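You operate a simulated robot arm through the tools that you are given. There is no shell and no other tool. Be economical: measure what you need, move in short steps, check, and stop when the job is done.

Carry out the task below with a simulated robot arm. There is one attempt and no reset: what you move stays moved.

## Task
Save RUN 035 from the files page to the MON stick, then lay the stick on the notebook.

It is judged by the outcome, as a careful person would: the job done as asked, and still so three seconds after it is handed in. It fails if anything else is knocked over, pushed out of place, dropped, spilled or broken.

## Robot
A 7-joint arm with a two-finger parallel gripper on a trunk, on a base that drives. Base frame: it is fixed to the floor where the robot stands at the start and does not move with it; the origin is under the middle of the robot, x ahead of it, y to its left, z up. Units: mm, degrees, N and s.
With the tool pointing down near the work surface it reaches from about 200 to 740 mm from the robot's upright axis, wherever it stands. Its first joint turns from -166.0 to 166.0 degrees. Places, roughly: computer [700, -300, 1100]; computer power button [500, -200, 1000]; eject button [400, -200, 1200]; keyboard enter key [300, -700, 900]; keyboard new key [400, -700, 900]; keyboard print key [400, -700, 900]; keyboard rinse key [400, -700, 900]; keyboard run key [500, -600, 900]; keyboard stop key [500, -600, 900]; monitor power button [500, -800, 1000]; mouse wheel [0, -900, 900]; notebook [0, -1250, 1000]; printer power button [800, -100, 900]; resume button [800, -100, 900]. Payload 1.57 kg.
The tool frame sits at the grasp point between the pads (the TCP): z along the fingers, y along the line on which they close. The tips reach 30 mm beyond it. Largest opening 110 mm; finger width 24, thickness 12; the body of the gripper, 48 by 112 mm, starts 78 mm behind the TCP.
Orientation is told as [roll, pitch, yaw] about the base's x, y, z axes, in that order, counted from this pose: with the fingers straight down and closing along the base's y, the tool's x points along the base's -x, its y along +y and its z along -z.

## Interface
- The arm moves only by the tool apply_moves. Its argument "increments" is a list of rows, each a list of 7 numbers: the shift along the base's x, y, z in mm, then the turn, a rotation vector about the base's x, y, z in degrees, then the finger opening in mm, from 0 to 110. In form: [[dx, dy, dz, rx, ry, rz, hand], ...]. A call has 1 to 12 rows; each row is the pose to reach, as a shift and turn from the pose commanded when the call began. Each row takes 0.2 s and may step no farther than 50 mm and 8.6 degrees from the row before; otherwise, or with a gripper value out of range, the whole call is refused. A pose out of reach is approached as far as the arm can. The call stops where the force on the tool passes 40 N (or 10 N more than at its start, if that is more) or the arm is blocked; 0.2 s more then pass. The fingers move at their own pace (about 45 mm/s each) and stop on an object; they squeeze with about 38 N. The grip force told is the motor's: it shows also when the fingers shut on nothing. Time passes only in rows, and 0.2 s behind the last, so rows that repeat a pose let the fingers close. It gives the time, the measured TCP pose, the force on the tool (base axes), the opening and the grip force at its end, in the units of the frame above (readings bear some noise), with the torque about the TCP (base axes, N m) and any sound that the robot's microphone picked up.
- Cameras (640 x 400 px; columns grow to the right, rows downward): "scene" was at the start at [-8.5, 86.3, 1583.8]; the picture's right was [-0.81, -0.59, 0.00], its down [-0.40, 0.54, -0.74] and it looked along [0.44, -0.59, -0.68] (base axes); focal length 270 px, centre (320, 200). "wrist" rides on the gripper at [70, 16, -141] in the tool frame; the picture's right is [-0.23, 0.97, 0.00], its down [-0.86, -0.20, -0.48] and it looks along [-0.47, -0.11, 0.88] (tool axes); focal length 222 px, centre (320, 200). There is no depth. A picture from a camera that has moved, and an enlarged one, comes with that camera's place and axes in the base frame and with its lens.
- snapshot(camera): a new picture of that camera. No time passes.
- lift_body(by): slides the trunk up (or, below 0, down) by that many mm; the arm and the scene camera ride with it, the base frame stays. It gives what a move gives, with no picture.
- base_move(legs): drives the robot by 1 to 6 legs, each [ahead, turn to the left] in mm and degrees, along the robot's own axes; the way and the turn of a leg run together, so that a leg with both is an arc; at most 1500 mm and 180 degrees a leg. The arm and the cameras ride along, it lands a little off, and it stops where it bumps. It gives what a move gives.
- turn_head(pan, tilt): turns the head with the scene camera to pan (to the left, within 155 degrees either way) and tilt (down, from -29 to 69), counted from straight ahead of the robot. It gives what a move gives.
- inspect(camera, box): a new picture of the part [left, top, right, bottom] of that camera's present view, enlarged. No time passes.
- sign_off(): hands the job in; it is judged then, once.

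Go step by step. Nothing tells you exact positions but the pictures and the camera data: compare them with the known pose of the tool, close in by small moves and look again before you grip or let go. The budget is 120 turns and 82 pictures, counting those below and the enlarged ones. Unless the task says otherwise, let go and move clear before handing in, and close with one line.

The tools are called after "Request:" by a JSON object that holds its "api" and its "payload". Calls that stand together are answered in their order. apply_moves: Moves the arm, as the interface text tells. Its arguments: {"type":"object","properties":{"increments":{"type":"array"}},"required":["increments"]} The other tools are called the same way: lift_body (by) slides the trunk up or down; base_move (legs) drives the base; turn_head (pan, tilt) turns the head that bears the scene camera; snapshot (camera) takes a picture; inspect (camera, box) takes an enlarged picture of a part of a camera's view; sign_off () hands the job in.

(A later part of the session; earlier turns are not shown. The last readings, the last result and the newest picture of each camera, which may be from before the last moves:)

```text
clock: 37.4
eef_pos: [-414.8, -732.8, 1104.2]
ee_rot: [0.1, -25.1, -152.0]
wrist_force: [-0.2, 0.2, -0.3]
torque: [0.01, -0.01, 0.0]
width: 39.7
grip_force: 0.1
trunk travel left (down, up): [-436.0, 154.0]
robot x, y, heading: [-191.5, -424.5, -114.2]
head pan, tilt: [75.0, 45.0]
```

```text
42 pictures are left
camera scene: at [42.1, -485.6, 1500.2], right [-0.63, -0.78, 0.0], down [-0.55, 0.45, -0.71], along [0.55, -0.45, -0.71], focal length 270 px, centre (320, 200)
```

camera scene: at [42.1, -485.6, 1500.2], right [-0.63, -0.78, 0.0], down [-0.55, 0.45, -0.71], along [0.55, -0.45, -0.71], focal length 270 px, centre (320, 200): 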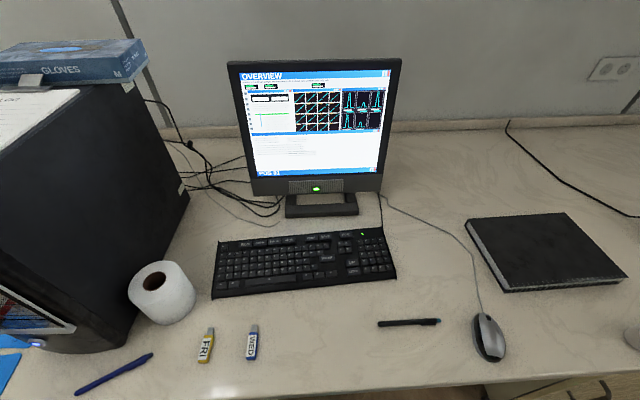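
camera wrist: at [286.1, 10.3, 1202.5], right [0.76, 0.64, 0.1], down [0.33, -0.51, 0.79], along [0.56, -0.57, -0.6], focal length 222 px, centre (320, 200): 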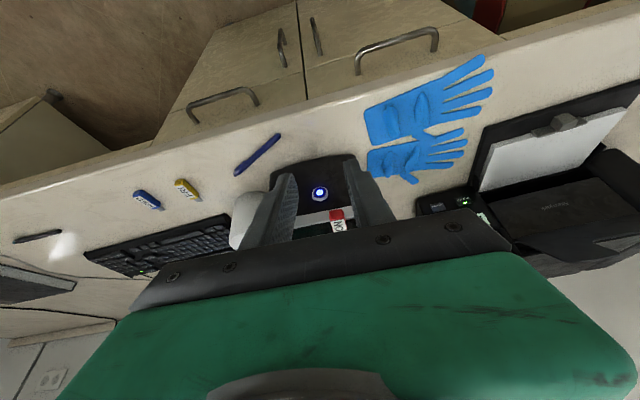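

I now have a clear view of the keyboard, monitor and notebook. I'll enlarge the keyboard to measure the keys.

Request:
{"api": "inspect", "payload": {"camera": "scene", "box": [300, 222, 400, 292]}}

```text
5.71 times, centred on (350, 257) of scene
camera zoom: at [42.1, -485.6, 1500.2], right [-0.63, -0.78, 0.0], down [-0.55, 0.45, -0.71], along [0.55, -0.45, -0.71], focal length 1541 px, centre (149, -126)
```

zoom: 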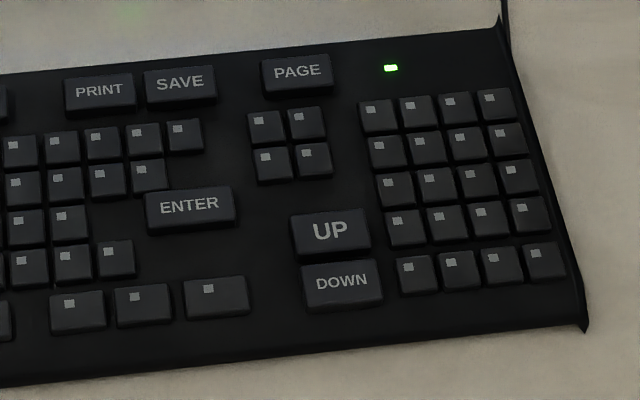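

Using both views the keytops are near z≈917, PAGE at about (348, -825) and SAVE at about (377, -776). I'll bring the closed hand round above the keyboard.

Request:
{"api": "apply_moves", "payload": {"increments": [[47.5, -5.7, 0, 0, 0, 7.1, 0], [95, -11.4, 0, 0, 0, 14.2, 0], [142.5, -17.1, 0, 0, 0, 21.3, 0], [190, -22.8, 0, 0, 0, 28.4, 0], [237.5, -28.5, 0, 0, 0, 35.5, 0], [285, -34.2, 0, 0, 0, 42.6, 0], [332.5, -39.9, 0, 0, 0, 49.7, 0], [380, -45.5, 0, 0, 0, 57, 0]]}}

Request:
{"api": "apply_moves", "payload": {"increments": [[47.5, -5.7, 0, 0, 0, 7.1, 0], [95, -11.4, 0, 0, 0, 14.2, 0], [142.5, -17.1, 0, 0, 0, 21.3, 0], [190, -22.8, 0, 0, 0, 28.4, 0], [237.5, -28.5, 0, 0, 0, 35.5, 0], [285, -34.2, 0, 0, 0, 42.6, 0], [332.5, -39.9, -25, 0, 0, 49.7, 0], [380, -45.5, -50, 0, 0, 57, 0]]}}

Request:
{"api": "inspect", "payload": {"camera": "wrist", "box": [200, 80, 440, 240]}}

Request:
{"api": "snapshot", "payload": {"camera": "scene"}}

```text
clock: 39.2
eef_pos: [-32.1, -776.3, 1102.0]
ee_rot: [0.0, -25.0, -95.1]
wrist_force: [0.9, -0.9, -1.0]
torque: [0.01, 0.0, 0.0]
width: 0.2
grip_force: 21.2
trunk travel left (down, up): [-436.0, 154.0]
robot x, y, heading: [-190.5, -423.7, -114.2]
head pan, tilt: [75.0, 45.0]
```

```text
refused: row 7 steps farther than a row can; nothing moved
```

```text
2.50 times, centred on (320, 160) of wrist
camera zoom: at [-5.8, -654.6, 1201.0], right [0.95, -0.29, 0.1], down [-0.25, -0.55, 0.8], along [-0.18, -0.78, -0.6], focal length 555 px, centre (320, 300)
```

zoom: 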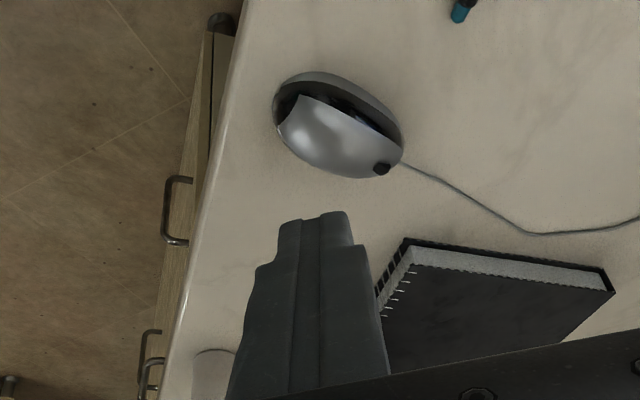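

```text
39 pictures are left
camera scene: at [42.3, -485.6, 1500.1], right [-0.63, -0.78, 0.0], down [-0.55, 0.45, -0.71], along [0.55, -0.45, -0.71], focal length 270 px, centre (320, 200)
```

scene: 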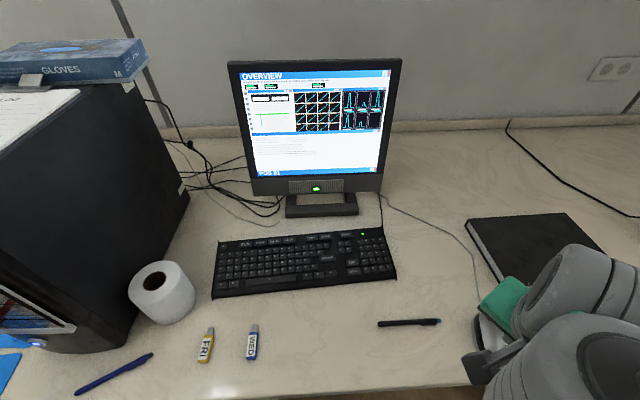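

The first half went fine; the second call had an oversized step. I'll redo that half without it.

Request:
{"api": "apply_moves", "payload": {"increments": [[45, -5.7, -5, 0, 0, 7.1, 0], [90, -11.4, -10, 0, 0, 14.2, 0], [135, -17.1, -15, 0, 0, 21.3, 0], [180, -22.8, -20, 0, 0, 28.4, 0], [225, -28.5, -25, 0, 0, 35.5, 0], [270, -34.2, -30, 0, 0, 42.6, 0], [315, -39.9, -40, 0, 0, 49.7, 0], [350, -44, -60, 0, 0, 57, 0], [378, -46.5, -90, 0, 0, 57, 0]]}}

Request:
{"api": "inspect", "payload": {"camera": "wrist", "box": [200, 80, 440, 240]}}

Request:
{"api": "snapshot", "payload": {"camera": "scene"}}

```text
clock: 41.2
eef_pos: [344.2, -824.9, 1013.1]
ee_rot: [0.0, -25.0, -38.1]
wrist_force: [-0.4, -1.9, -0.1]
torque: [0.03, 0.0, 0.03]
width: 0.0
grip_force: 21.1
trunk travel left (down, up): [-436.0, 154.0]
robot x, y, heading: [-185.3, -427.4, -114.1]
head pan, tilt: [75.0, 45.0]
```

```text
2.50 times, centred on (320, 160) of wrist
camera zoom: at [257.3, -734.4, 1112.2], right [0.76, 0.64, 0.1], down [0.33, -0.51, 0.79], along [0.56, -0.57, -0.6], focal length 555 px, centre (320, 300)
```

zoom: 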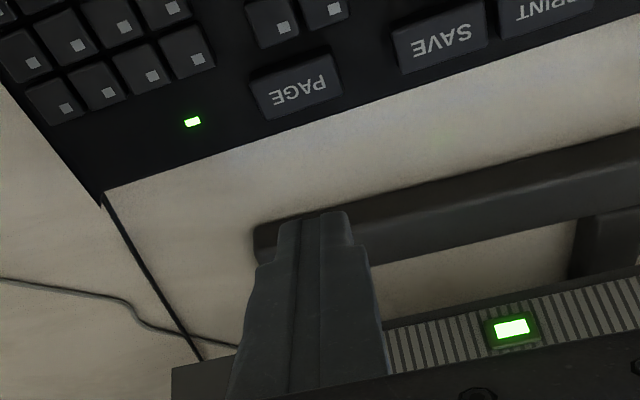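

```text
37 pictures are left
camera scene: at [42.4, -485.8, 1500.1], right [-0.63, -0.78, 0.0], down [-0.55, 0.45, -0.71], along [0.55, -0.45, -0.71], focal length 270 px, centre (320, 200)
```

scene: 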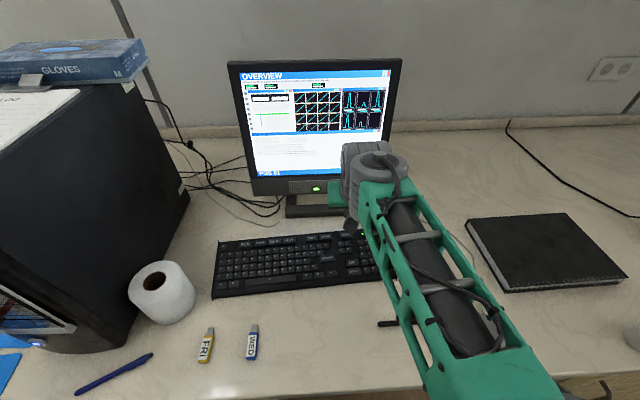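

PAGE is directly below the fingertip at about (347, -824). I'll go down near the keytop, then feel for it.

Request:
{"api": "apply_moves", "payload": {"increments": [[1, 1, -30, 0, 0, 0, 0], [1, 1.5, -52, 0, 0, 0, 0], [1, 1.5, -58, 0, 0, 0, 0]]}}

Request:
{"api": "inspect", "payload": {"camera": "wrist", "box": [240, 110, 400, 220]}}

```text
clock: 42.0
eef_pos: [345.1, -823.8, 956.4]
ee_rot: [0.1, -24.9, -38.0]
wrist_force: [0.6, 0.2, 0.1]
torque: [-0.01, -0.03, -0.01]
width: 0.3
grip_force: 21.0
trunk travel left (down, up): [-436.0, 154.0]
robot x, y, heading: [-190.4, -424.6, -114.3]
head pan, tilt: [75.0, 45.0]
```

```text
3.64 times, centred on (320, 165) of wrist
camera zoom: at [258.1, -734.2, 1054.9], right [0.76, 0.64, 0.1], down [0.33, -0.51, 0.79], along [0.56, -0.58, -0.6], focal length 808 px, centre (320, 327)
```

zoom: 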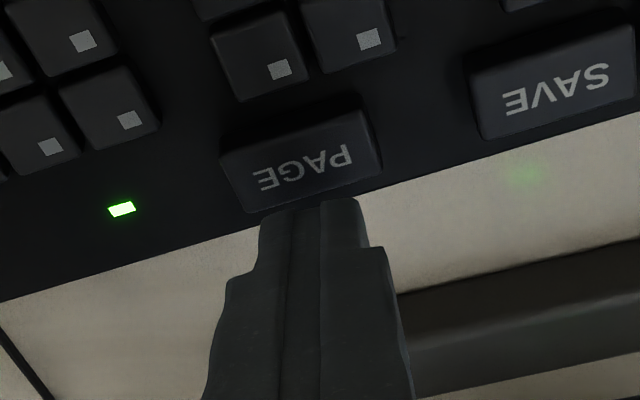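

The tip is over PAGE with about 10 mm to go. I'll press slowly.

Request:
{"api": "apply_moves", "payload": {"increments": [[0, 0, -4, 0, 0, 0, 0], [0, 0, -7, 0, 0, 0, 0], [0, 0, -9, 0, 0, 0, 0], [0, 0, -11, 0, 0, 0, 0], [0, 0, -13, 0, 0, 0, 0]]}}

Request:
{"api": "inspect", "payload": {"camera": "scene", "box": [220, 50, 410, 200]}}

```text
clock: 43.2
eef_pos: [344.7, -823.2, 944.5]
ee_rot: [0.0, -25.2, -38.3]
wrist_force: [-0.8, -1.0, 7.6]
torque: [0.02, 0.03, -0.02]
width: 0.2
grip_force: 21.2
trunk travel left (down, up): [-436.0, 154.0]
robot x, y, heading: [-188.4, -423.3, -113.9]
head pan, tilt: [75.0, 45.0]
heard: click
```

```text
2.67 times, centred on (315, 125) of scene
camera zoom: at [41.6, -485.2, 1500.4], right [-0.63, -0.78, 0.0], down [-0.55, 0.45, -0.71], along [0.55, -0.45, -0.71], focal length 719 px, centre (333, 400)
```

zoom: 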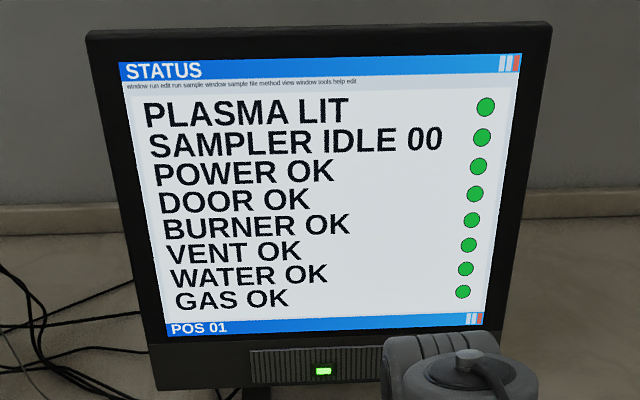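

A click, and the page changed to STATUS. I'll lift and press PAGE again.

Request:
{"api": "apply_moves", "payload": {"increments": [[0, 0, 6, 0, 0, 0, 0], [0, 0, 8, 0, 0, 0, 0], [0, 0, 4, 0, 0, 0, 0], [0, 0, 2, 0, 0, 0, 0], [0, 0, 0, 0, 0, 0, 0], [0, 0, 8, 0, 0, 0, 0]]}}

Request:
{"api": "inspect", "payload": {"camera": "scene", "box": [220, 50, 410, 200]}}

```text
clock: 44.6
eef_pos: [345.2, -823.8, 949.6]
ee_rot: [0.0, -24.9, -38.2]
wrist_force: [-0.6, 0.1, 0.7]
torque: [0.01, -0.01, 0.03]
width: 0.1
grip_force: 21.2
trunk travel left (down, up): [-436.0, 154.0]
robot x, y, heading: [-190.8, -423.4, -114.1]
head pan, tilt: [75.0, 45.0]
```

```text
2.67 times, centred on (315, 125) of scene
camera zoom: at [42.2, -485.5, 1500.0], right [-0.63, -0.78, 0.0], down [-0.55, 0.45, -0.71], along [0.55, -0.45, -0.71], focal length 719 px, centre (333, 400)
```

zoom: 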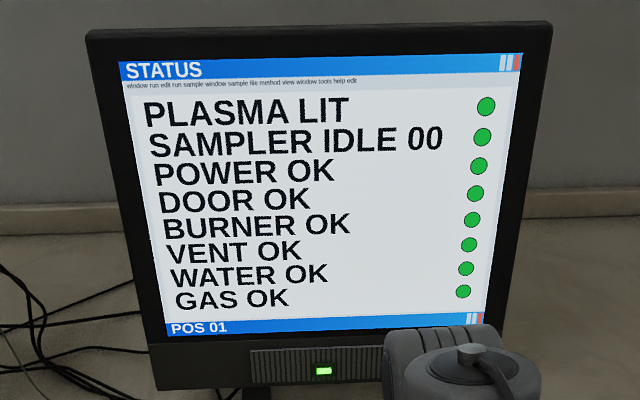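

No click that time; it needs a slightly deeper, slower press.

Request:
{"api": "apply_moves", "payload": {"increments": [[0, 0, -4, 0, 0, 0, 0], [0, 0, -7, 0, 0, 0, 0], [0, 0, -9, 0, 0, 0, 0], [0, 0, -10, 0, 0, 0, 0], [0, 0, -10, 0, 0, 0, 0]]}}

Request:
{"api": "inspect", "payload": {"camera": "scene", "box": [220, 50, 410, 200]}}

```text
clock: 45.8
eef_pos: [346.1, -823.3, 943.4]
ee_rot: [0.1, -25.2, -38.1]
wrist_force: [2.0, -3.9, 13.8]
torque: [-0.12, -0.05, -0.03]
width: 0.0
grip_force: 21.2
trunk travel left (down, up): [-436.0, 154.0]
robot x, y, heading: [-184.6, -423.6, -114.3]
head pan, tilt: [75.0, 45.0]
```

```text
2.67 times, centred on (315, 125) of scene
camera zoom: at [41.5, -485.3, 1500.4], right [-0.63, -0.78, 0.0], down [-0.55, 0.45, -0.71], along [0.55, -0.45, -0.71], focal length 719 px, centre (333, 400)
```

zoom: 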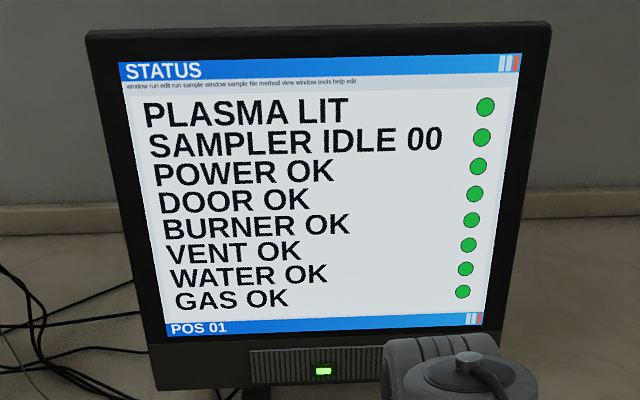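

Still no click, perhaps because the key never fully released. I'll rise well clear and look at it.

Request:
{"api": "apply_moves", "payload": {"increments": [[0, 0, 12, 0, 0, 0, 0], [0, 0, 30, 0, 0, 0, 0]]}}

Request:
{"api": "inspect", "payload": {"camera": "wrist", "box": [240, 110, 400, 220]}}

```text
clock: 46.4
eef_pos: [345.7, -822.7, 967.6]
ee_rot: [0.0, -24.8, -38.1]
wrist_force: [-0.1, -0.2, 0.2]
torque: [0.0, 0.0, 0.03]
width: 0.0
grip_force: 21.3
trunk travel left (down, up): [-436.0, 154.0]
robot x, y, heading: [-190.2, -425.1, -114.3]
head pan, tilt: [75.0, 45.0]
```

```text
3.64 times, centred on (320, 165) of wrist
camera zoom: at [258.1, -733.6, 1067.9], right [0.76, 0.64, 0.09], down [0.33, -0.51, 0.79], along [0.56, -0.57, -0.6], focal length 808 px, centre (320, 327)
```

zoom: 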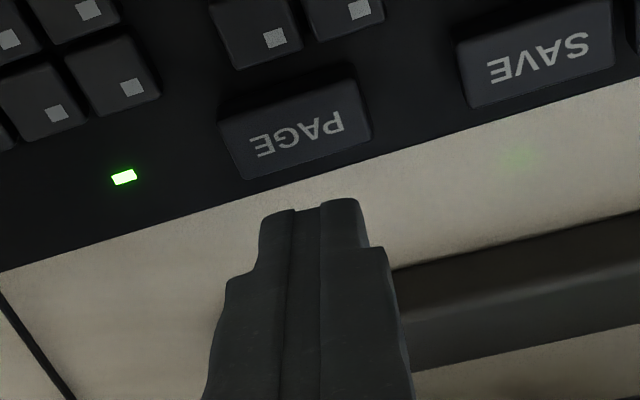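

The key looks released now. I'll press again from clear above.

Request:
{"api": "apply_moves", "payload": {"increments": [[0, 0, -15, 0, 0, 0, 0], [0, 0, -20, 0, 0, 0, 0], [0, 0, -23, 0, 0, 0, 0], [0, 0, -26, 0, 0, 0, 0], [0, 0, -28, 0, 0, 0, 0]]}}

```text
clock: 47.6
eef_pos: [346.3, -824.0, 943.6]
ee_rot: [0.0, -25.1, -38.0]
wrist_force: [3.2, -2.0, 8.9]
torque: [-0.1, -0.14, -0.03]
width: 0.0
grip_force: 21.4
trunk travel left (down, up): [-436.0, 154.0]
robot x, y, heading: [-187.9, -428.3, -114.2]
head pan, tilt: [75.0, 45.0]
heard: click
```

Request:
{"api": "inspect", "payload": {"camera": "scene", "box": [220, 50, 410, 200]}}

```text
2.67 times, centred on (315, 125) of scene
camera zoom: at [41.9, -485.3, 1500.4], right [-0.63, -0.78, 0.0], down [-0.55, 0.45, -0.71], along [0.55, -0.45, -0.71], focal length 719 px, centre (333, 400)
```

zoom: 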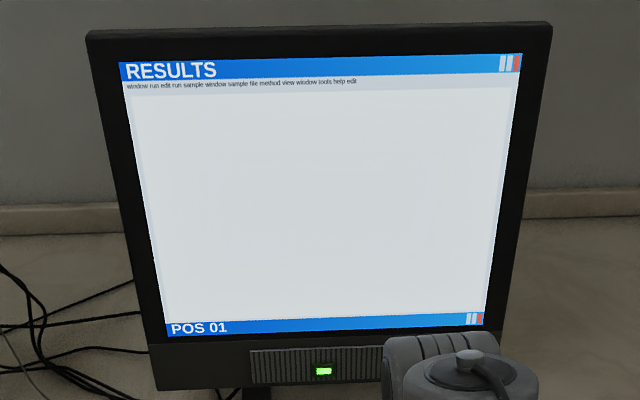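

RESULTS page, empty. I'll press PAGE once more, with a full release first.

Request:
{"api": "apply_moves", "payload": {"increments": [[0, 0, 12, 0, 0, 0, 0], [0, 0, 28, 0, 0, 0, 0], [0, 0, 28, 0, 0, 0, 0], [0, 0, 13, 0, 0, 0, 0], [0, 0, 8, 0, 0, 0, 0], [0, 0, 5, 0, 0, 0, 0], [0, 0, 2, 0, 0, 0, 0], [0, 0, 0, 0, 0, 0, 0]]}}

Request:
{"api": "inspect", "payload": {"camera": "scene", "box": [220, 50, 410, 200]}}

```text
clock: 49.4
eef_pos: [344.4, -823.5, 944.2]
ee_rot: [-0.1, -25.2, -38.3]
wrist_force: [0.1, -1.8, 8.7]
torque: [-0.06, 0.04, 0.01]
width: 0.1
grip_force: 21.3
trunk travel left (down, up): [-436.0, 154.0]
robot x, y, heading: [-187.3, -420.9, -114.2]
head pan, tilt: [75.0, 45.0]
heard: click
```

```text
2.67 times, centred on (315, 125) of scene
camera zoom: at [41.7, -485.4, 1500.4], right [-0.63, -0.78, 0.0], down [-0.55, 0.45, -0.71], along [0.55, -0.45, -0.71], focal length 719 px, centre (333, 400)
```

zoom: 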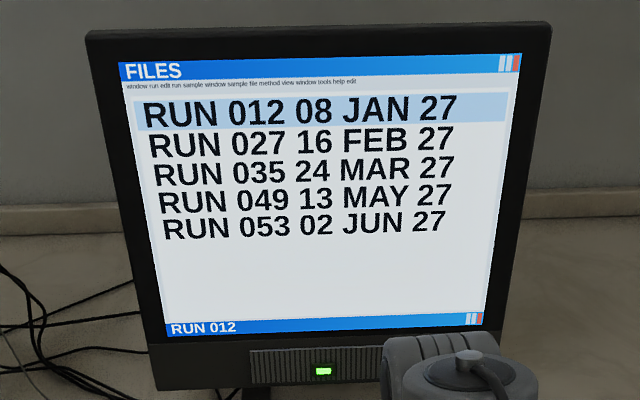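

This is the FILES page with RUN 012 highlighted, so DOWN must be pressed twice. I'll lift and move over DOWN, estimated at about (256, -769).

Request:
{"api": "apply_moves", "payload": {"increments": [[0, 0, 15, 0, 0, 0, 0], [0, 0, 40, 0, 0, 0, 0], [-40, 24, 40, 0, 0, 0, 0], [-80, 48, 40, 0, 0, 0, 0], [-91, 55.5, 20, 0, 0, 0, 0], [-91, 55.5, 10, 0, 0, 0, 0]]}}

Request:
{"api": "inspect", "payload": {"camera": "wrist", "box": [240, 110, 400, 220]}}

```text
clock: 50.8
eef_pos: [254.7, -767.9, 953.3]
ee_rot: [0.0, -25.1, -38.1]
wrist_force: [0.1, -0.2, -0.3]
torque: [0.03, -0.02, -0.01]
width: 0.0
grip_force: 21.4
trunk travel left (down, up): [-436.0, 154.0]
robot x, y, heading: [-192.1, -422.9, -114.1]
head pan, tilt: [75.0, 45.0]
```

```text
3.64 times, centred on (320, 165) of wrist
camera zoom: at [167.5, -678.5, 1051.9], right [0.76, 0.64, 0.1], down [0.33, -0.51, 0.79], along [0.56, -0.58, -0.6], focal length 808 px, centre (320, 327)
```

zoom: 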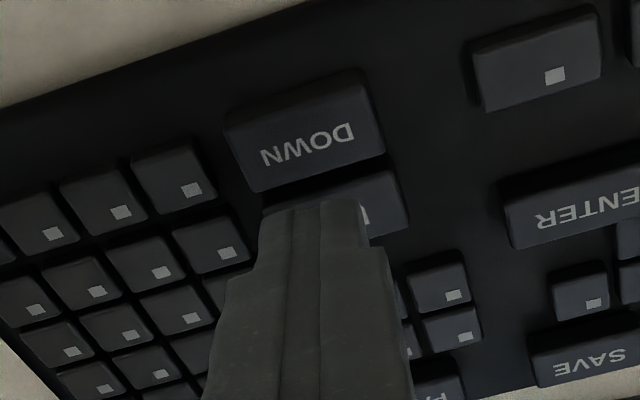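

DOWN is just about 3 mm nearer than the tip. I'll adjust and press slowly.

Request:
{"api": "apply_moves", "payload": {"increments": [[-0.5, 3, -5, 0, 0, 0, 0], [-0.5, 3, -10, 0, 0, 0, 0], [-0.5, 3, -13, 0, 0, 0, 0], [-0.5, 3, -15, 0, 0, 0, 0], [-0.5, 3, -17, 0, 0, 0, 0]]}}

```text
clock: 52.0
eef_pos: [254.4, -767.4, 935.3]
ee_rot: [0.0, -25.0, -38.2]
wrist_force: [-0.1, -1.0, 2.9]
torque: [-0.06, 0.02, 0.03]
width: 0.0
grip_force: 21.2
trunk travel left (down, up): [-436.0, 154.0]
robot x, y, heading: [-184.0, -426.3, -114.2]
head pan, tilt: [75.0, 45.0]
heard: click
```

A click. I'll check that it moved by one before pressing again.

Request:
{"api": "inspect", "payload": {"camera": "scene", "box": [220, 50, 410, 200]}}

```text
2.67 times, centred on (315, 125) of scene
camera zoom: at [42.2, -485.6, 1500.2], right [-0.63, -0.78, 0.0], down [-0.55, 0.45, -0.71], along [0.55, -0.45, -0.71], focal length 719 px, centre (333, 400)
```

zoom: 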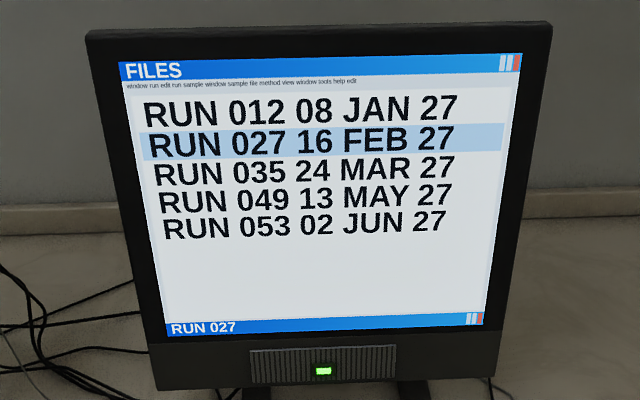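

RUN 027 is now highlighted. One more press of DOWN.

Request:
{"api": "apply_moves", "payload": {"increments": [[0, 0, 12, 0, 0, 0, 0], [0, 0, 28, 0, 0, 0, 0], [0, 0, 28, 0, 0, 0, 0], [0, 0, 13, 0, 0, 0, 0], [0, 0, 7, 0, 0, 0, 0], [0, 0, 4, 0, 0, 0, 0], [0, 0, 1.5, 0, 0, 0, 0], [0, 0, 0, 0, 0, 0, 0]]}}

Request:
{"api": "inspect", "payload": {"camera": "scene", "box": [220, 50, 410, 200]}}

```text
clock: 53.8
eef_pos: [253.8, -765.2, 936.0]
ee_rot: [0.1, -25.0, -38.1]
wrist_force: [0.1, -0.4, 1.9]
torque: [-0.02, -0.02, -0.01]
width: 0.0
grip_force: 20.9
trunk travel left (down, up): [-436.0, 154.0]
robot x, y, heading: [-189.3, -425.1, -114.2]
head pan, tilt: [75.0, 45.0]
heard: click
```

```text
2.67 times, centred on (315, 125) of scene
camera zoom: at [42.3, -485.5, 1500.2], right [-0.63, -0.78, 0.0], down [-0.55, 0.45, -0.71], along [0.55, -0.45, -0.71], focal length 719 px, centre (333, 400)
```

zoom: 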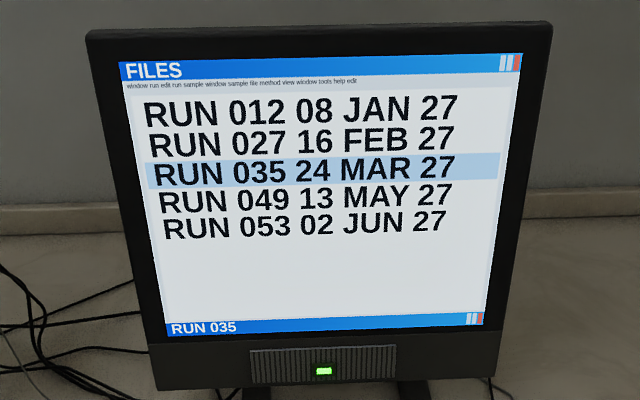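

RUN 035 is selected. Now I'll lift and go to the SAVE key, at about (377, -776).

Request:
{"api": "apply_moves", "payload": {"increments": [[0, 0, 20, 0, 0, 0, 0], [0, 0, 50, 0, 0, 0, 0], [40, -3, 50, 0, 0, 0, 0], [80, -6, 50, 0, 0, 0, 0], [122, -10, 40, 0, 0, 0, 0], [122, -10, 26, 0, 0, 0, 0]]}}

Request:
{"api": "inspect", "payload": {"camera": "wrist", "box": [240, 110, 400, 220]}}

```text
clock: 55.2
eef_pos: [376.7, -773.3, 961.2]
ee_rot: [-0.1, -24.8, -38.1]
wrist_force: [0.0, 0.3, 0.0]
torque: [-0.01, -0.01, 0.02]
width: 0.0
grip_force: 21.4
trunk travel left (down, up): [-436.0, 154.0]
robot x, y, heading: [-190.1, -426.8, -114.2]
head pan, tilt: [75.0, 45.0]
```

```text
3.64 times, centred on (320, 165) of wrist
camera zoom: at [289.6, -684.7, 1060.3], right [0.76, 0.64, 0.1], down [0.33, -0.51, 0.79], along [0.56, -0.58, -0.6], focal length 808 px, centre (320, 327)
```

zoom: 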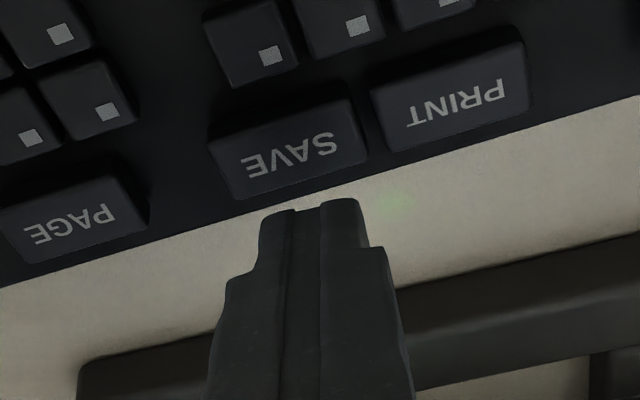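

SAVE is about 3.5 mm to the right of the tip. I'll correct and press.

Request:
{"api": "apply_moves", "payload": {"increments": [[-1.2, -3.5, -8, 0, 0, 0, 0], [-1.2, -3.5, -12, 0, 0, 0, 0], [-1.2, -3.5, -15, 0, 0, 0, 0], [-1.2, -3.5, -17, 0, 0, 0, 0], [-1.2, -3.5, -18.5, 0, 0, 0, 0]]}}

Request:
{"api": "inspect", "payload": {"camera": "scene", "box": [220, 50, 410, 200]}}

```text
clock: 56.4
eef_pos: [374.8, -778.8, 945.1]
ee_rot: [0.0, -25.2, -38.2]
wrist_force: [0.9, -3.2, 7.4]
torque: [-0.12, -0.04, -0.02]
width: 0.0
grip_force: 21.3
trunk travel left (down, up): [-436.0, 154.0]
robot x, y, heading: [-184.9, -421.1, -114.1]
head pan, tilt: [75.0, 45.0]
heard: click
```

```text
2.67 times, centred on (315, 125) of scene
camera zoom: at [41.9, -485.6, 1500.3], right [-0.63, -0.78, 0.0], down [-0.55, 0.45, -0.71], along [0.55, -0.45, -0.71], focal length 719 px, centre (333, 400)
```

zoom: 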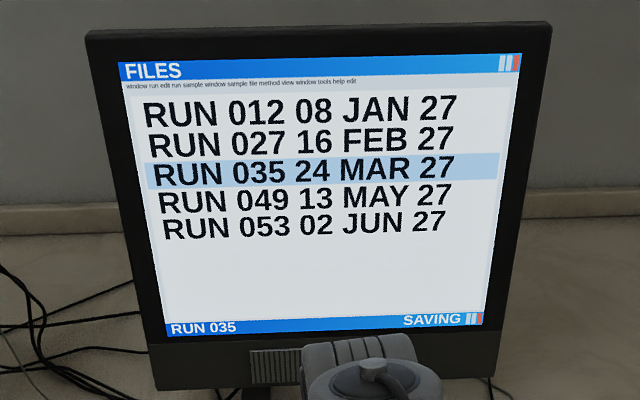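

It shows SAVING. I'll lift clear, wait, and check.

Request:
{"api": "apply_moves", "payload": {"increments": [[0, 0, 20, 0, 0, 0, 0], [0, 0, 60, 0, 0, 0, 0], [-30, 23, 100, 0, 0, 0, 0], [-65, 51, 110, 0, 0, 0, 0], [-100, 78, 120, 0, 0, 0, 0], [-100, 78, 120, 0, 0, 0, 0], [-100, 78, 120, 0, 0, 0, 0], [-100, 78, 120, 0, 0, 0, 0], [-100, 78, 120, 0, 0, 0, 0], [-100, 78, 120, 0, 0, 0, 0], [-100, 78, 120, 0, 0, 0, 0], [-100, 78, 120, 0, 0, 0, 0]]}}

Request:
{"api": "inspect", "payload": {"camera": "scene", "box": [220, 50, 410, 200]}}

```text
refused: row 3 steps farther than a row can; nothing moved
```

```text
2.67 times, centred on (315, 125) of scene
camera zoom: at [41.9, -485.6, 1500.3], right [-0.63, -0.78, 0.0], down [-0.55, 0.45, -0.71], along [0.55, -0.45, -0.71], focal length 719 px, centre (333, 400)
```

zoom: 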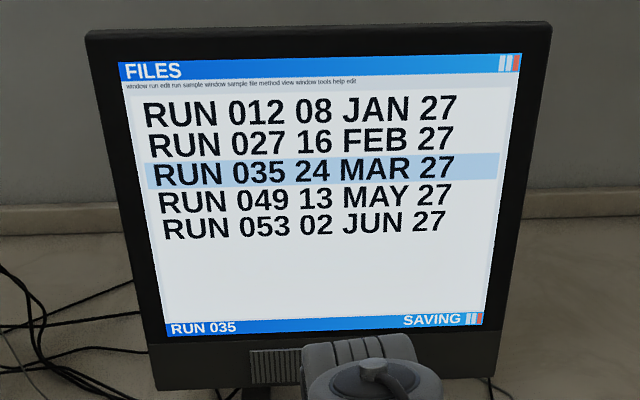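

That call had one step too long; I'll redo it with shorter steps.

Request:
{"api": "apply_moves", "payload": {"increments": [[0, 0, 20, 0, 0, 0, 0], [0, 0, 60, 0, 0, 0, 0], [-25, 20, 90, 0, 0, 0, 0], [-60, 46, 100, 0, 0, 0, 0], [-95, 72, 110, 0, 0, 0, 0], [-130, 100, 120, 0, 0, 0, 0], [-165, 127, 125, 0, 0, 0, 0], [-200, 155, 125, 0, 0, 0, 0], [-235, 182, 125, 0, 0, 0, 0], [-235, 182, 125, 0, 0, 0, 0], [-235, 182, 125, 0, 0, 0, 40], [-235, 182, 125, 0, 0, 0, 40]]}}

Request:
{"api": "inspect", "payload": {"camera": "scene", "box": [220, 50, 410, 200]}}

```text
clock: 59.0
eef_pos: [136.8, -602.9, 1067.0]
ee_rot: [-0.3, -24.6, -39.6]
wrist_force: [-0.5, 0.0, 0.2]
torque: [-0.04, 0.0, -0.01]
width: 40.0
grip_force: 0.1
trunk travel left (down, up): [-436.0, 154.0]
robot x, y, heading: [-191.4, -426.5, -114.2]
head pan, tilt: [75.0, 45.0]
```

```text
2.67 times, centred on (315, 125) of scene
camera zoom: at [42.2, -485.6, 1500.1], right [-0.63, -0.78, 0.0], down [-0.55, 0.45, -0.71], along [0.55, -0.45, -0.71], focal length 719 px, centre (333, 400)
```

zoom: 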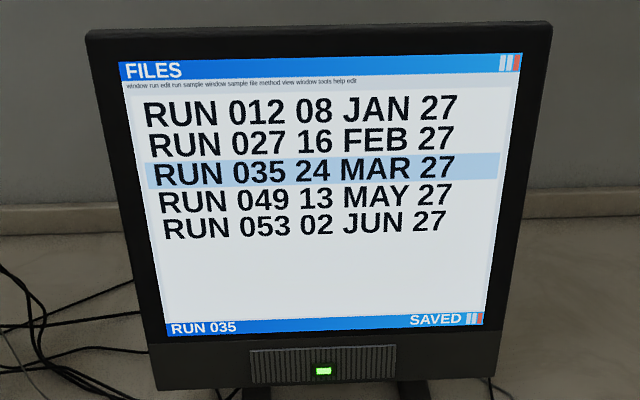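

SAVED is shown. Next I'll back the base up about 240 mm so that the stick in the port is in easy reach.

Request:
{"api": "base_move", "payload": {"legs": [[-240, 0]]}}

Request:
{"api": "snapshot", "payload": {"camera": "wrist"}}

```text
clock: 60.7
eef_pos: [233.3, -384.1, 1065.8]
ee_rot: [-0.3, -24.8, -39.8]
wrist_force: [0.1, 1.0, -0.1]
torque: [-0.01, -0.03, 0.01]
width: 39.9
grip_force: 0.0
trunk travel left (down, up): [-436.0, 154.0]
robot x, y, heading: [-90.6, -206.3, -114.2]
head pan, tilt: [75.0, 45.0]
```

```text
22 pictures are left
camera wrist: at [149.8, -292.3, 1166.5], right [0.78, 0.62, 0.09], down [0.32, -0.52, 0.79], along [0.53, -0.59, -0.6], focal length 222 px, centre (320, 200)
```

wrist: 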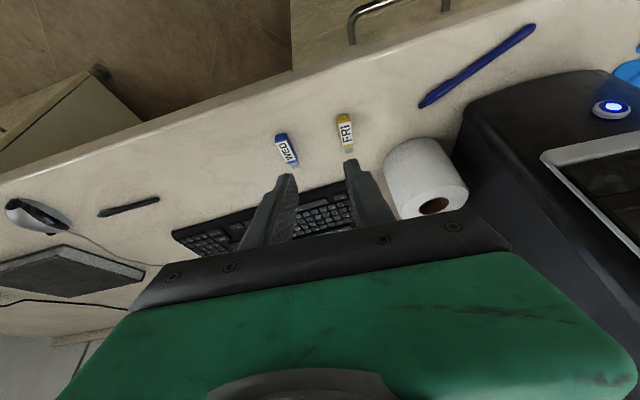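

I'll carry the open hand to 70 mm in front of the stick, on its axis.

Request:
{"api": "apply_moves", "payload": {"increments": [[23, 34, 9, 0, 0, 0.4, 40], [46, 68, 18, 0, 0, 0.9, 40], [69, 101, 18, 0, 0, 1.3, 40], [92, 135, 18, 0, 0, 1.8, 40], [115, 169, 18, 0, 0, 1.8, 40], [139, 203, 18, 0, 0, 1.8, 40], [162, 237, 18, 0, 0, 1.8, 40], [185.7, 271, 18, 0, 0, 1.8, 40], [185.7, 271, 18, 0, 0, 1.8, 40]]}}

Request:
{"api": "inspect", "payload": {"camera": "wrist", "box": [280, 140, 380, 235]}}

```text
clock: 61.3
eef_pos: [238.1, -413.0, 1081.1]
ee_rot: [0.0, -24.9, -51.6]
wrist_force: [0.0, 0.5, 0.0]
torque: [-0.03, -0.02, 0.02]
width: 40.0
grip_force: 0.1
trunk travel left (down, up): [-436.0, 154.0]
robot x, y, heading: [-88.5, -203.5, -114.4]
head pan, tilt: [75.0, 45.0]
stopped in row 2: the arm was blocked; the commanded pose is now the measured one
```

```text
4.21 times, centred on (330, 188) of wrist
camera zoom: at [174.7, -305.4, 1180.3], right [0.89, 0.44, 0.1], down [0.2, -0.57, 0.79], along [0.41, -0.69, -0.6], focal length 935 px, centre (278, 253)
```

zoom: 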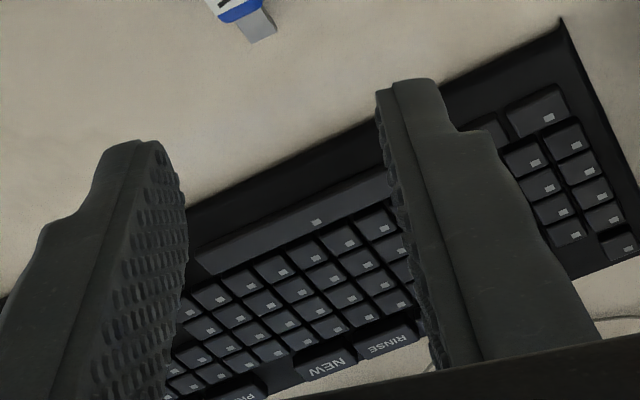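

A joint limit blocks this pose while the base faces down the desk. I'll turn the base back left so that the arm works as it did during insertion.

Request:
{"api": "base_move", "payload": {"legs": [[0, 95]]}}

Request:
{"api": "turn_head", "payload": {"pan": -20, "tilt": 45}}

Request:
{"api": "snapshot", "payload": {"camera": "scene"}}

```text
clock: 65.7
eef_pos: [95.7, 137.6, 1081.1]
ee_rot: [0.0, -25.0, 42.5]
wrist_force: [0.4, 0.4, -0.4]
torque: [-0.04, -0.01, -0.02]
width: 40.1
grip_force: 0.0
trunk travel left (down, up): [-436.0, 154.0]
robot x, y, heading: [-85.8, -204.2, -20.3]
head pan, tilt: [75.0, 45.0]
```

```text
clock: 67.4
eef_pos: [95.7, 137.9, 1080.5]
ee_rot: [0.1, -24.8, 42.3]
wrist_force: [-0.1, -0.7, 0.2]
torque: [0.0, 0.02, 0.0]
width: 40.2
grip_force: 0.1
trunk travel left (down, up): [-436.0, 154.0]
robot x, y, heading: [-88.3, -201.7, -20.5]
head pan, tilt: [-20.0, 45.0]
```

```text
20 pictures are left
camera scene: at [-28.1, -92.7, 1500.2], right [-0.65, -0.76, 0.0], down [-0.54, 0.46, -0.71], along [0.54, -0.46, -0.71], focal length 270 px, centre (320, 200)
```

scene: 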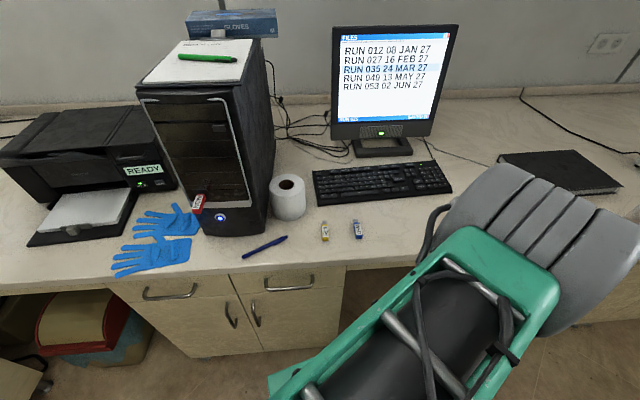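

The view is clear: MON is standing in the port. I'll swing the hand to the pre-grasp pose in front of it.

Request:
{"api": "apply_moves", "payload": {"increments": [[32.3, -25.1, 0, 0, 0, -8, 40], [64.7, -50.2, 0, 0, 0, -16, 40], [97, -75.3, 0, 0, 0, -24, 40], [129.4, -100.4, 0, 0, 0, -32, 40], [161.7, -125.5, 0, 0, 0, -40, 40], [194, -150.6, 0, 0, 0, -48, 40], [226.4, -175.7, 0, 0, 0, -56, 40], [258.8, -200.8, 0, 0, 0, -64, 40], [291, -226, 0, 0, 0, -72, 40], [320, -249, 3, 0, 0, -80.3, 40], [320, -249, 3, 0, 0, -80.3, 40]]}}

Request:
{"api": "inspect", "payload": {"camera": "wrist", "box": [280, 140, 380, 235]}}

```text
clock: 69.8
eef_pos: [415.2, -112.5, 1081.9]
ee_rot: [-0.1, -24.9, -38.0]
wrist_force: [1.2, 0.8, -0.4]
torque: [-0.03, -0.01, -0.01]
width: 40.1
grip_force: 0.0
trunk travel left (down, up): [-436.0, 154.0]
robot x, y, heading: [-89.7, -204.8, -20.5]
head pan, tilt: [-20.0, 45.0]
```

```text
4.21 times, centred on (330, 188) of wrist
camera zoom: at [329.3, -22.6, 1181.7], right [0.76, 0.64, 0.09], down [0.33, -0.51, 0.79], along [0.56, -0.57, -0.6], focal length 935 px, centre (278, 253)
```

zoom: 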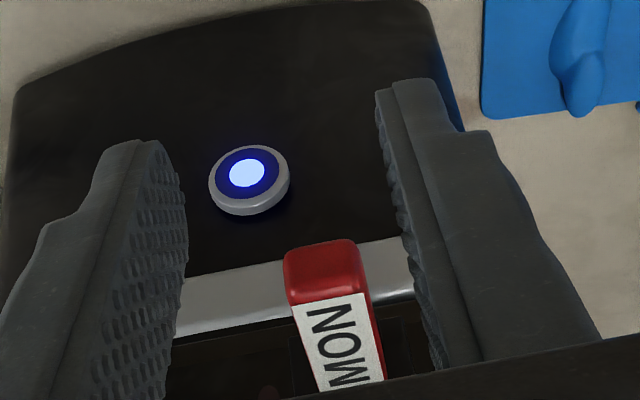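

MON sits centred between the fingers. I'll advance along its axis to just short of the earlier grip spot, then close.

Request:
{"api": "apply_moves", "payload": {"increments": [[14, -10.6, 0, 0, 0, 0, 40], [28, -21.2, 0, 0, 0, 0, 40], [42, -32, 0, 0, 0, 0, 40], [54, -41.5, 0, 0, 0, 0, 40], [54, -41.5, 0, 0, 0, 0, 40]]}}

Request:
{"api": "inspect", "payload": {"camera": "wrist", "box": [280, 140, 380, 235]}}

```text
clock: 71.0
eef_pos: [469.3, -152.2, 1083.3]
ee_rot: [0.1, -25.0, -37.9]
wrist_force: [1.0, -0.3, -0.5]
torque: [0.0, 0.0, 0.0]
width: 40.2
grip_force: 0.1
trunk travel left (down, up): [-436.0, 154.0]
robot x, y, heading: [-87.3, -207.4, -20.5]
head pan, tilt: [-20.0, 45.0]
```

```text
4.21 times, centred on (330, 188) of wrist
camera zoom: at [382.4, -62.6, 1183.5], right [0.76, 0.64, 0.1], down [0.33, -0.51, 0.79], along [0.56, -0.57, -0.6], focal length 935 px, centre (278, 253)
```

zoom: 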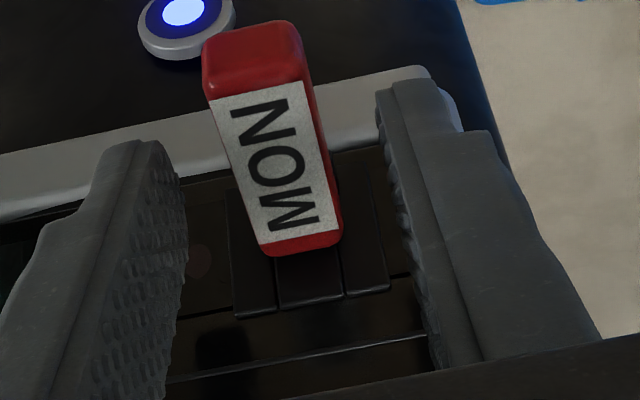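

The stick looks the same in the hand as when I held it before. I'll close on it.

Request:
{"api": "apply_moves", "payload": {"increments": [[0, 0, 0, 0, 0, 0, 20], [0, 0, 0, 0, 0, 0, 0], [0, 0, 0, 0, 0, 0, 0], [0, 0, 0, 0, 0, 0, 0], [0, 0, 0, 0, 0, 0, 0]]}}

```text
clock: 72.2
eef_pos: [469.0, -152.0, 1084.2]
ee_rot: [0.1, -24.9, -37.9]
wrist_force: [0.1, -0.2, 0.2]
torque: [-0.02, -0.04, -0.03]
width: 17.8
grip_force: 32.6
trunk travel left (down, up): [-436.0, 154.0]
robot x, y, heading: [-89.7, -206.5, -20.6]
head pan, tilt: [-20.0, 45.0]
```

Gripped at 17.8 mm. I'll draw it straight out along the port axis.

Request:
{"api": "apply_moves", "payload": {"increments": [[-4, 3.1, 0, 0, 0, 0, 0], [-8, 6.2, 0, 0, 0, 0, 0], [-14, 11, 0, 0, 0, 0, 0], [-22, 17, 0, 0, 0, 0, 0], [-35, 27, 0, 0, 0, 0, 0], [-60, 47, 0, 0, 0, 0, 0], [-90, 70, 10, 0, 0, 0, 0]]}}

Request:
{"api": "inspect", "payload": {"camera": "wrist", "box": [280, 140, 380, 235]}}

Request:
{"api": "inspect", "payload": {"camera": "scene", "box": [320, 20, 640, 220]}}

```text
clock: 73.8
eef_pos: [377.2, -82.9, 1093.9]
ee_rot: [-0.1, -24.9, -38.0]
wrist_force: [-0.5, 0.6, -1.0]
torque: [0.0, -0.02, 0.0]
width: 17.4
grip_force: 32.9
trunk travel left (down, up): [-436.0, 154.0]
robot x, y, heading: [-89.3, -202.5, -20.3]
head pan, tilt: [-20.0, 45.0]
```

```text
4.21 times, centred on (330, 188) of wrist
camera zoom: at [290.3, 6.6, 1193.3], right [0.76, 0.64, 0.09], down [0.33, -0.51, 0.79], along [0.56, -0.57, -0.6], focal length 935 px, centre (278, 253)
```

zoom: 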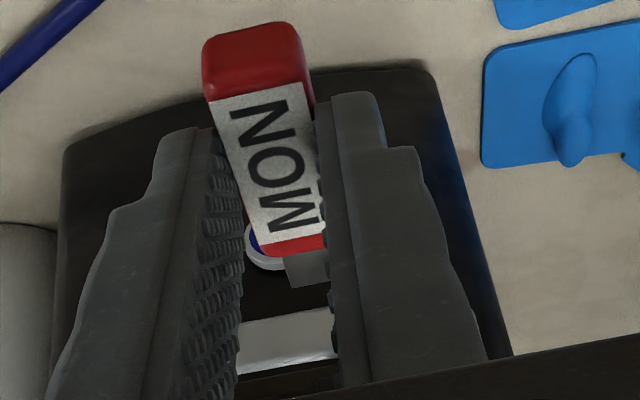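

```text
2.00 times, centred on (480, 120) of scene
camera zoom: at [-28.2, -92.7, 1500.1], right [-0.65, -0.76, 0.0], down [-0.54, 0.46, -0.71], along [0.54, -0.46, -0.71], focal length 539 px, centre (0, 360)
```

zoom: 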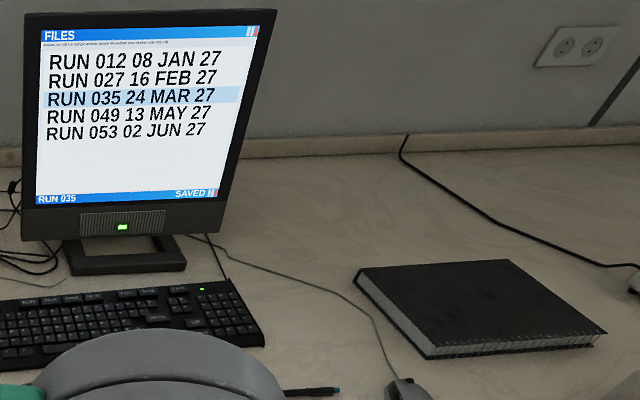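

MON is out with the file saved. The notebook's top is centred near (0, -1205). Before driving along the desk I'll look at the floor on that side.

Request:
{"api": "turn_head", "payload": {"pan": -100, "tilt": 40}}

Request:
{"api": "snapshot", "payload": {"camera": "scene"}}

```text
clock: 75.3
eef_pos: [378.1, -81.8, 1093.8]
ee_rot: [0.1, -24.9, -38.0]
wrist_force: [-0.8, 0.6, -0.8]
torque: [-0.02, 0.0, 0.01]
width: 17.4
grip_force: 32.1
trunk travel left (down, up): [-436.0, 154.0]
robot x, y, heading: [-91.4, -204.7, -20.4]
head pan, tilt: [-100.0, 40.0]
```

```text
15 pictures are left
camera scene: at [-133.0, -113.3, 1507.4], right [-0.86, 0.51, 0.0], down [0.33, 0.55, -0.77], along [-0.39, -0.66, -0.64], focal length 270 px, centre (320, 200)
```

scene: 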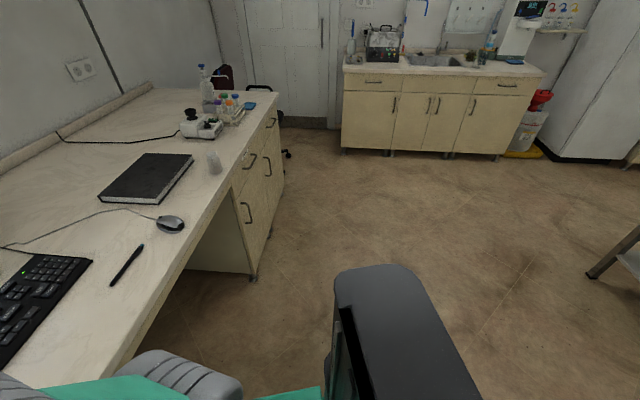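

The floor along the desk is clear. I'll draw the arm in, then drive about 590 mm along the desk and turn to face the notebook.

Request:
{"api": "apply_moves", "payload": {"increments": [[-42, 11, 10, 0, 0, 0, 0], [-84, 22, 20, 0, 0, 0, 0], [-127, 33, 26, 0, 0, 0, 0]]}}

Request:
{"api": "base_move", "payload": {"legs": [[0, -102.2], [586, 0], [0, 62]]}}

Request:
{"api": "turn_head", "payload": {"pan": -5, "tilt": 45}}

Request:
{"api": "snapshot", "payload": {"camera": "scene"}}

Request:
{"api": "snapshot", "payload": {"camera": "wrist"}}

```text
clock: 76.1
eef_pos: [250.2, -50.7, 1119.4]
ee_rot: [-0.1, -24.9, -37.8]
wrist_force: [-0.1, 0.5, 0.0]
torque: [0.0, 0.0, 0.0]
width: 17.3
grip_force: 32.6
out of reach, approached as far as the arm can: row 3
trunk travel left (down, up): [-436.0, 154.0]
robot x, y, heading: [-88.8, -203.6, -20.4]
head pan, tilt: [-100.0, 40.0]
```

```text
clock: 86.5
eef_pos: [-75.3, -806.8, 1117.5]
ee_rot: [0.0, -25.0, -82.8]
wrist_force: [-0.4, 0.1, -1.1]
torque: [0.0, 0.0, 0.02]
width: 17.2
grip_force: 32.5
trunk travel left (down, up): [-436.0, 154.0]
robot x, y, heading: [-426.3, -674.7, -65.5]
head pan, tilt: [-100.0, 40.0]
```

```text
clock: 88.2
eef_pos: [-74.8, -807.2, 1118.2]
ee_rot: [0.1, -24.9, -82.8]
wrist_force: [-0.4, 0.2, 0.3]
torque: [0.02, 0.01, -0.02]
width: 17.6
grip_force: 32.1
trunk travel left (down, up): [-436.0, 154.0]
robot x, y, heading: [-420.6, -677.2, -65.8]
head pan, tilt: [-5.0, 45.0]
```

```text
14 pictures are left
camera scene: at [-280.2, -634.1, 1500.2], right [-0.94, -0.34, 0.0], down [-0.24, 0.67, -0.71], along [0.24, -0.67, -0.71], focal length 270 px, centre (320, 200)
```

scene: 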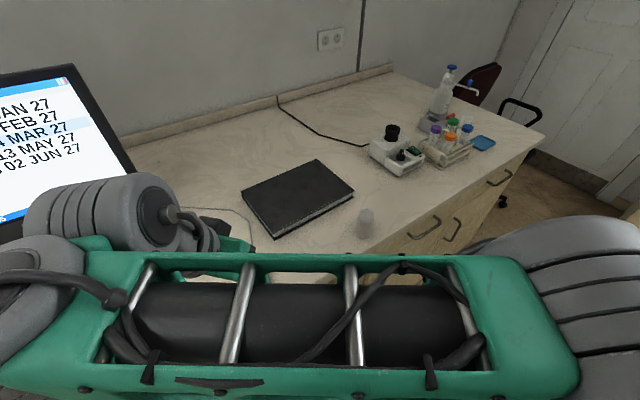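

```text
13 pictures are left
camera wrist: at [-74.7, -682.4, 1217.9], right [0.99, -0.08, 0.1], down [-0.13, -0.59, 0.79], along [-0.01, -0.8, -0.6], focal length 222 px, centre (320, 200)
```

wrist: 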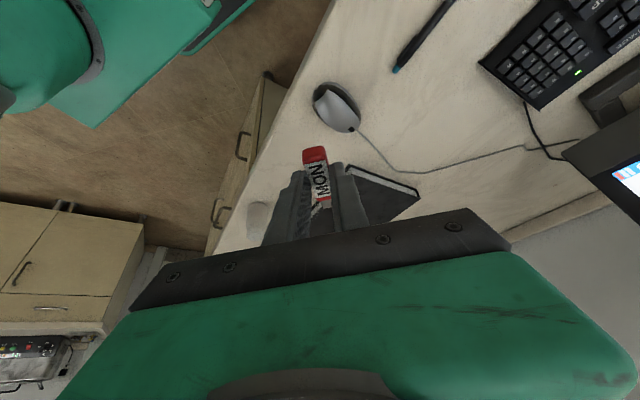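

The notebook lies at about (-10, -1195), and I'll lay the stick on it near (-20, -1150), well inside its edges. I'll move above that spot first.

Request:
{"api": "apply_moves", "payload": {"increments": [[8, -47, 0, 0, 0, 0, 0], [16, -94, 0, 0, 0, 0, 0], [24, -141, -10, 0, 0, 0, 0], [31, -188, -20, 0, 0, 0, 0], [38, -235, -40, 0, 0, 0, 0], [46, -282, -55, 0, 0, 0, 0], [53, -325, -70, 0, 0, 0, 0], [53, -330, -100, 0, 0, 0, 0], [53, -330, -120, 0, 0, 0, 0]]}}

Request:
{"api": "snapshot", "payload": {"camera": "wrist"}}

Request:
{"api": "snapshot", "payload": {"camera": "scene"}}

```text
refused: row 5 steps farther than a row can; nothing moved
```

```text
12 pictures are left
camera wrist: at [-74.7, -682.4, 1217.9], right [0.99, -0.08, 0.1], down [-0.13, -0.59, 0.79], along [-0.01, -0.8, -0.6], focal length 222 px, centre (320, 200)
```

wrist: 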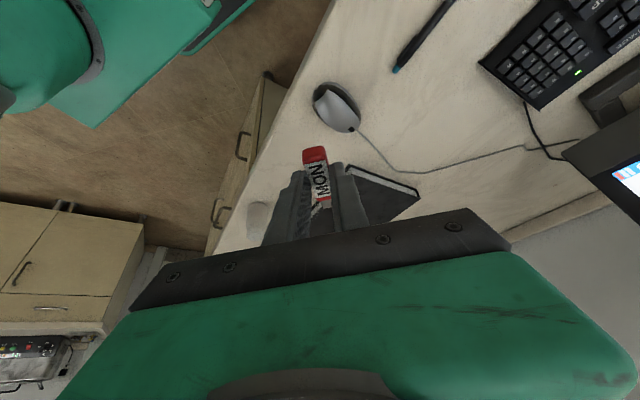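

```text
11 pictures are left
camera scene: at [-280.2, -634.1, 1500.2], right [-0.94, -0.34, 0.0], down [-0.24, 0.67, -0.71], along [0.24, -0.67, -0.71], focal length 270 px, centre (320, 200)
```

scene: 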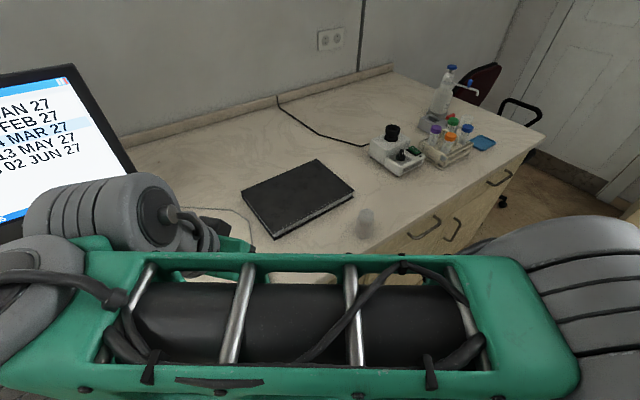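

The call was refused for one long step, so nothing moved. I'll resend it with smaller steps.

Request:
{"api": "apply_moves", "payload": {"increments": [[7, -40, 0, 0, 0, 0, 0], [14, -80, 0, 0, 0, 0, 0], [20, -120, 0, 0, 0, 0, 0], [27, -160, -10, 0, 0, 0, 0], [33, -200, -20, 0, 0, 0, 0], [40, -240, -30, 0, 0, 0, 0], [46, -280, -45, 0, 0, 0, 0], [53, -318, -60, 0, 0, 0, 0], [53, -330, -90, 0, 0, 0, 0], [53, -330, -120, 0, 0, 0, 0]]}}

```text
clock: 90.4
eef_pos: [-23.1, -1137.5, 997.3]
ee_rot: [0.0, -24.9, -82.7]
wrist_force: [-0.2, 0.4, -0.2]
torque: [0.0, 0.02, 0.0]
width: 17.2
grip_force: 32.6
trunk travel left (down, up): [-436.0, 154.0]
robot x, y, heading: [-424.9, -674.1, -65.4]
head pan, tilt: [-5.0, 45.0]
```

Request:
{"api": "inspect", "payload": {"camera": "wrist", "box": [200, 80, 440, 240]}}

Request:
{"api": "snapshot", "payload": {"camera": "scene"}}

```text
2.50 times, centred on (320, 160) of wrist
camera zoom: at [-23.3, -1011.9, 1097.0], right [0.99, -0.08, 0.1], down [-0.13, -0.59, 0.79], along [-0.01, -0.8, -0.6], focal length 555 px, centre (320, 300)
```

zoom: 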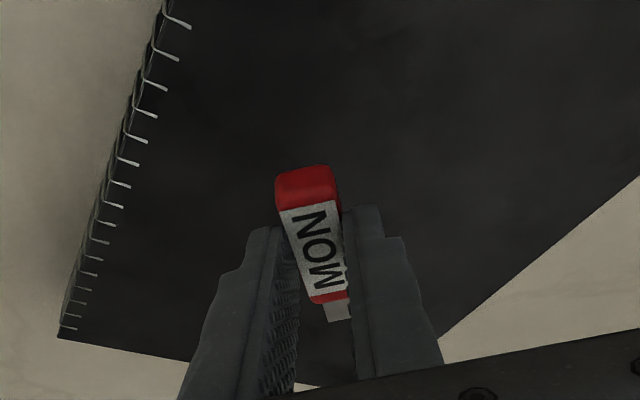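

```text
9 pictures are left
camera scene: at [-280.2, -634.1, 1500.2], right [-0.94, -0.34, 0.0], down [-0.24, 0.67, -0.71], along [0.24, -0.67, -0.71], focal length 270 px, centre (320, 200)
```

scene: 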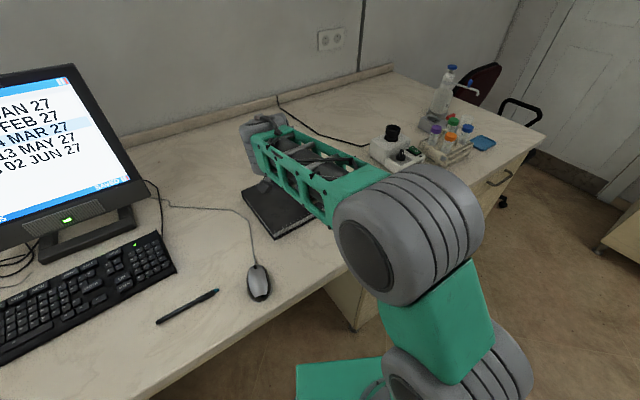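

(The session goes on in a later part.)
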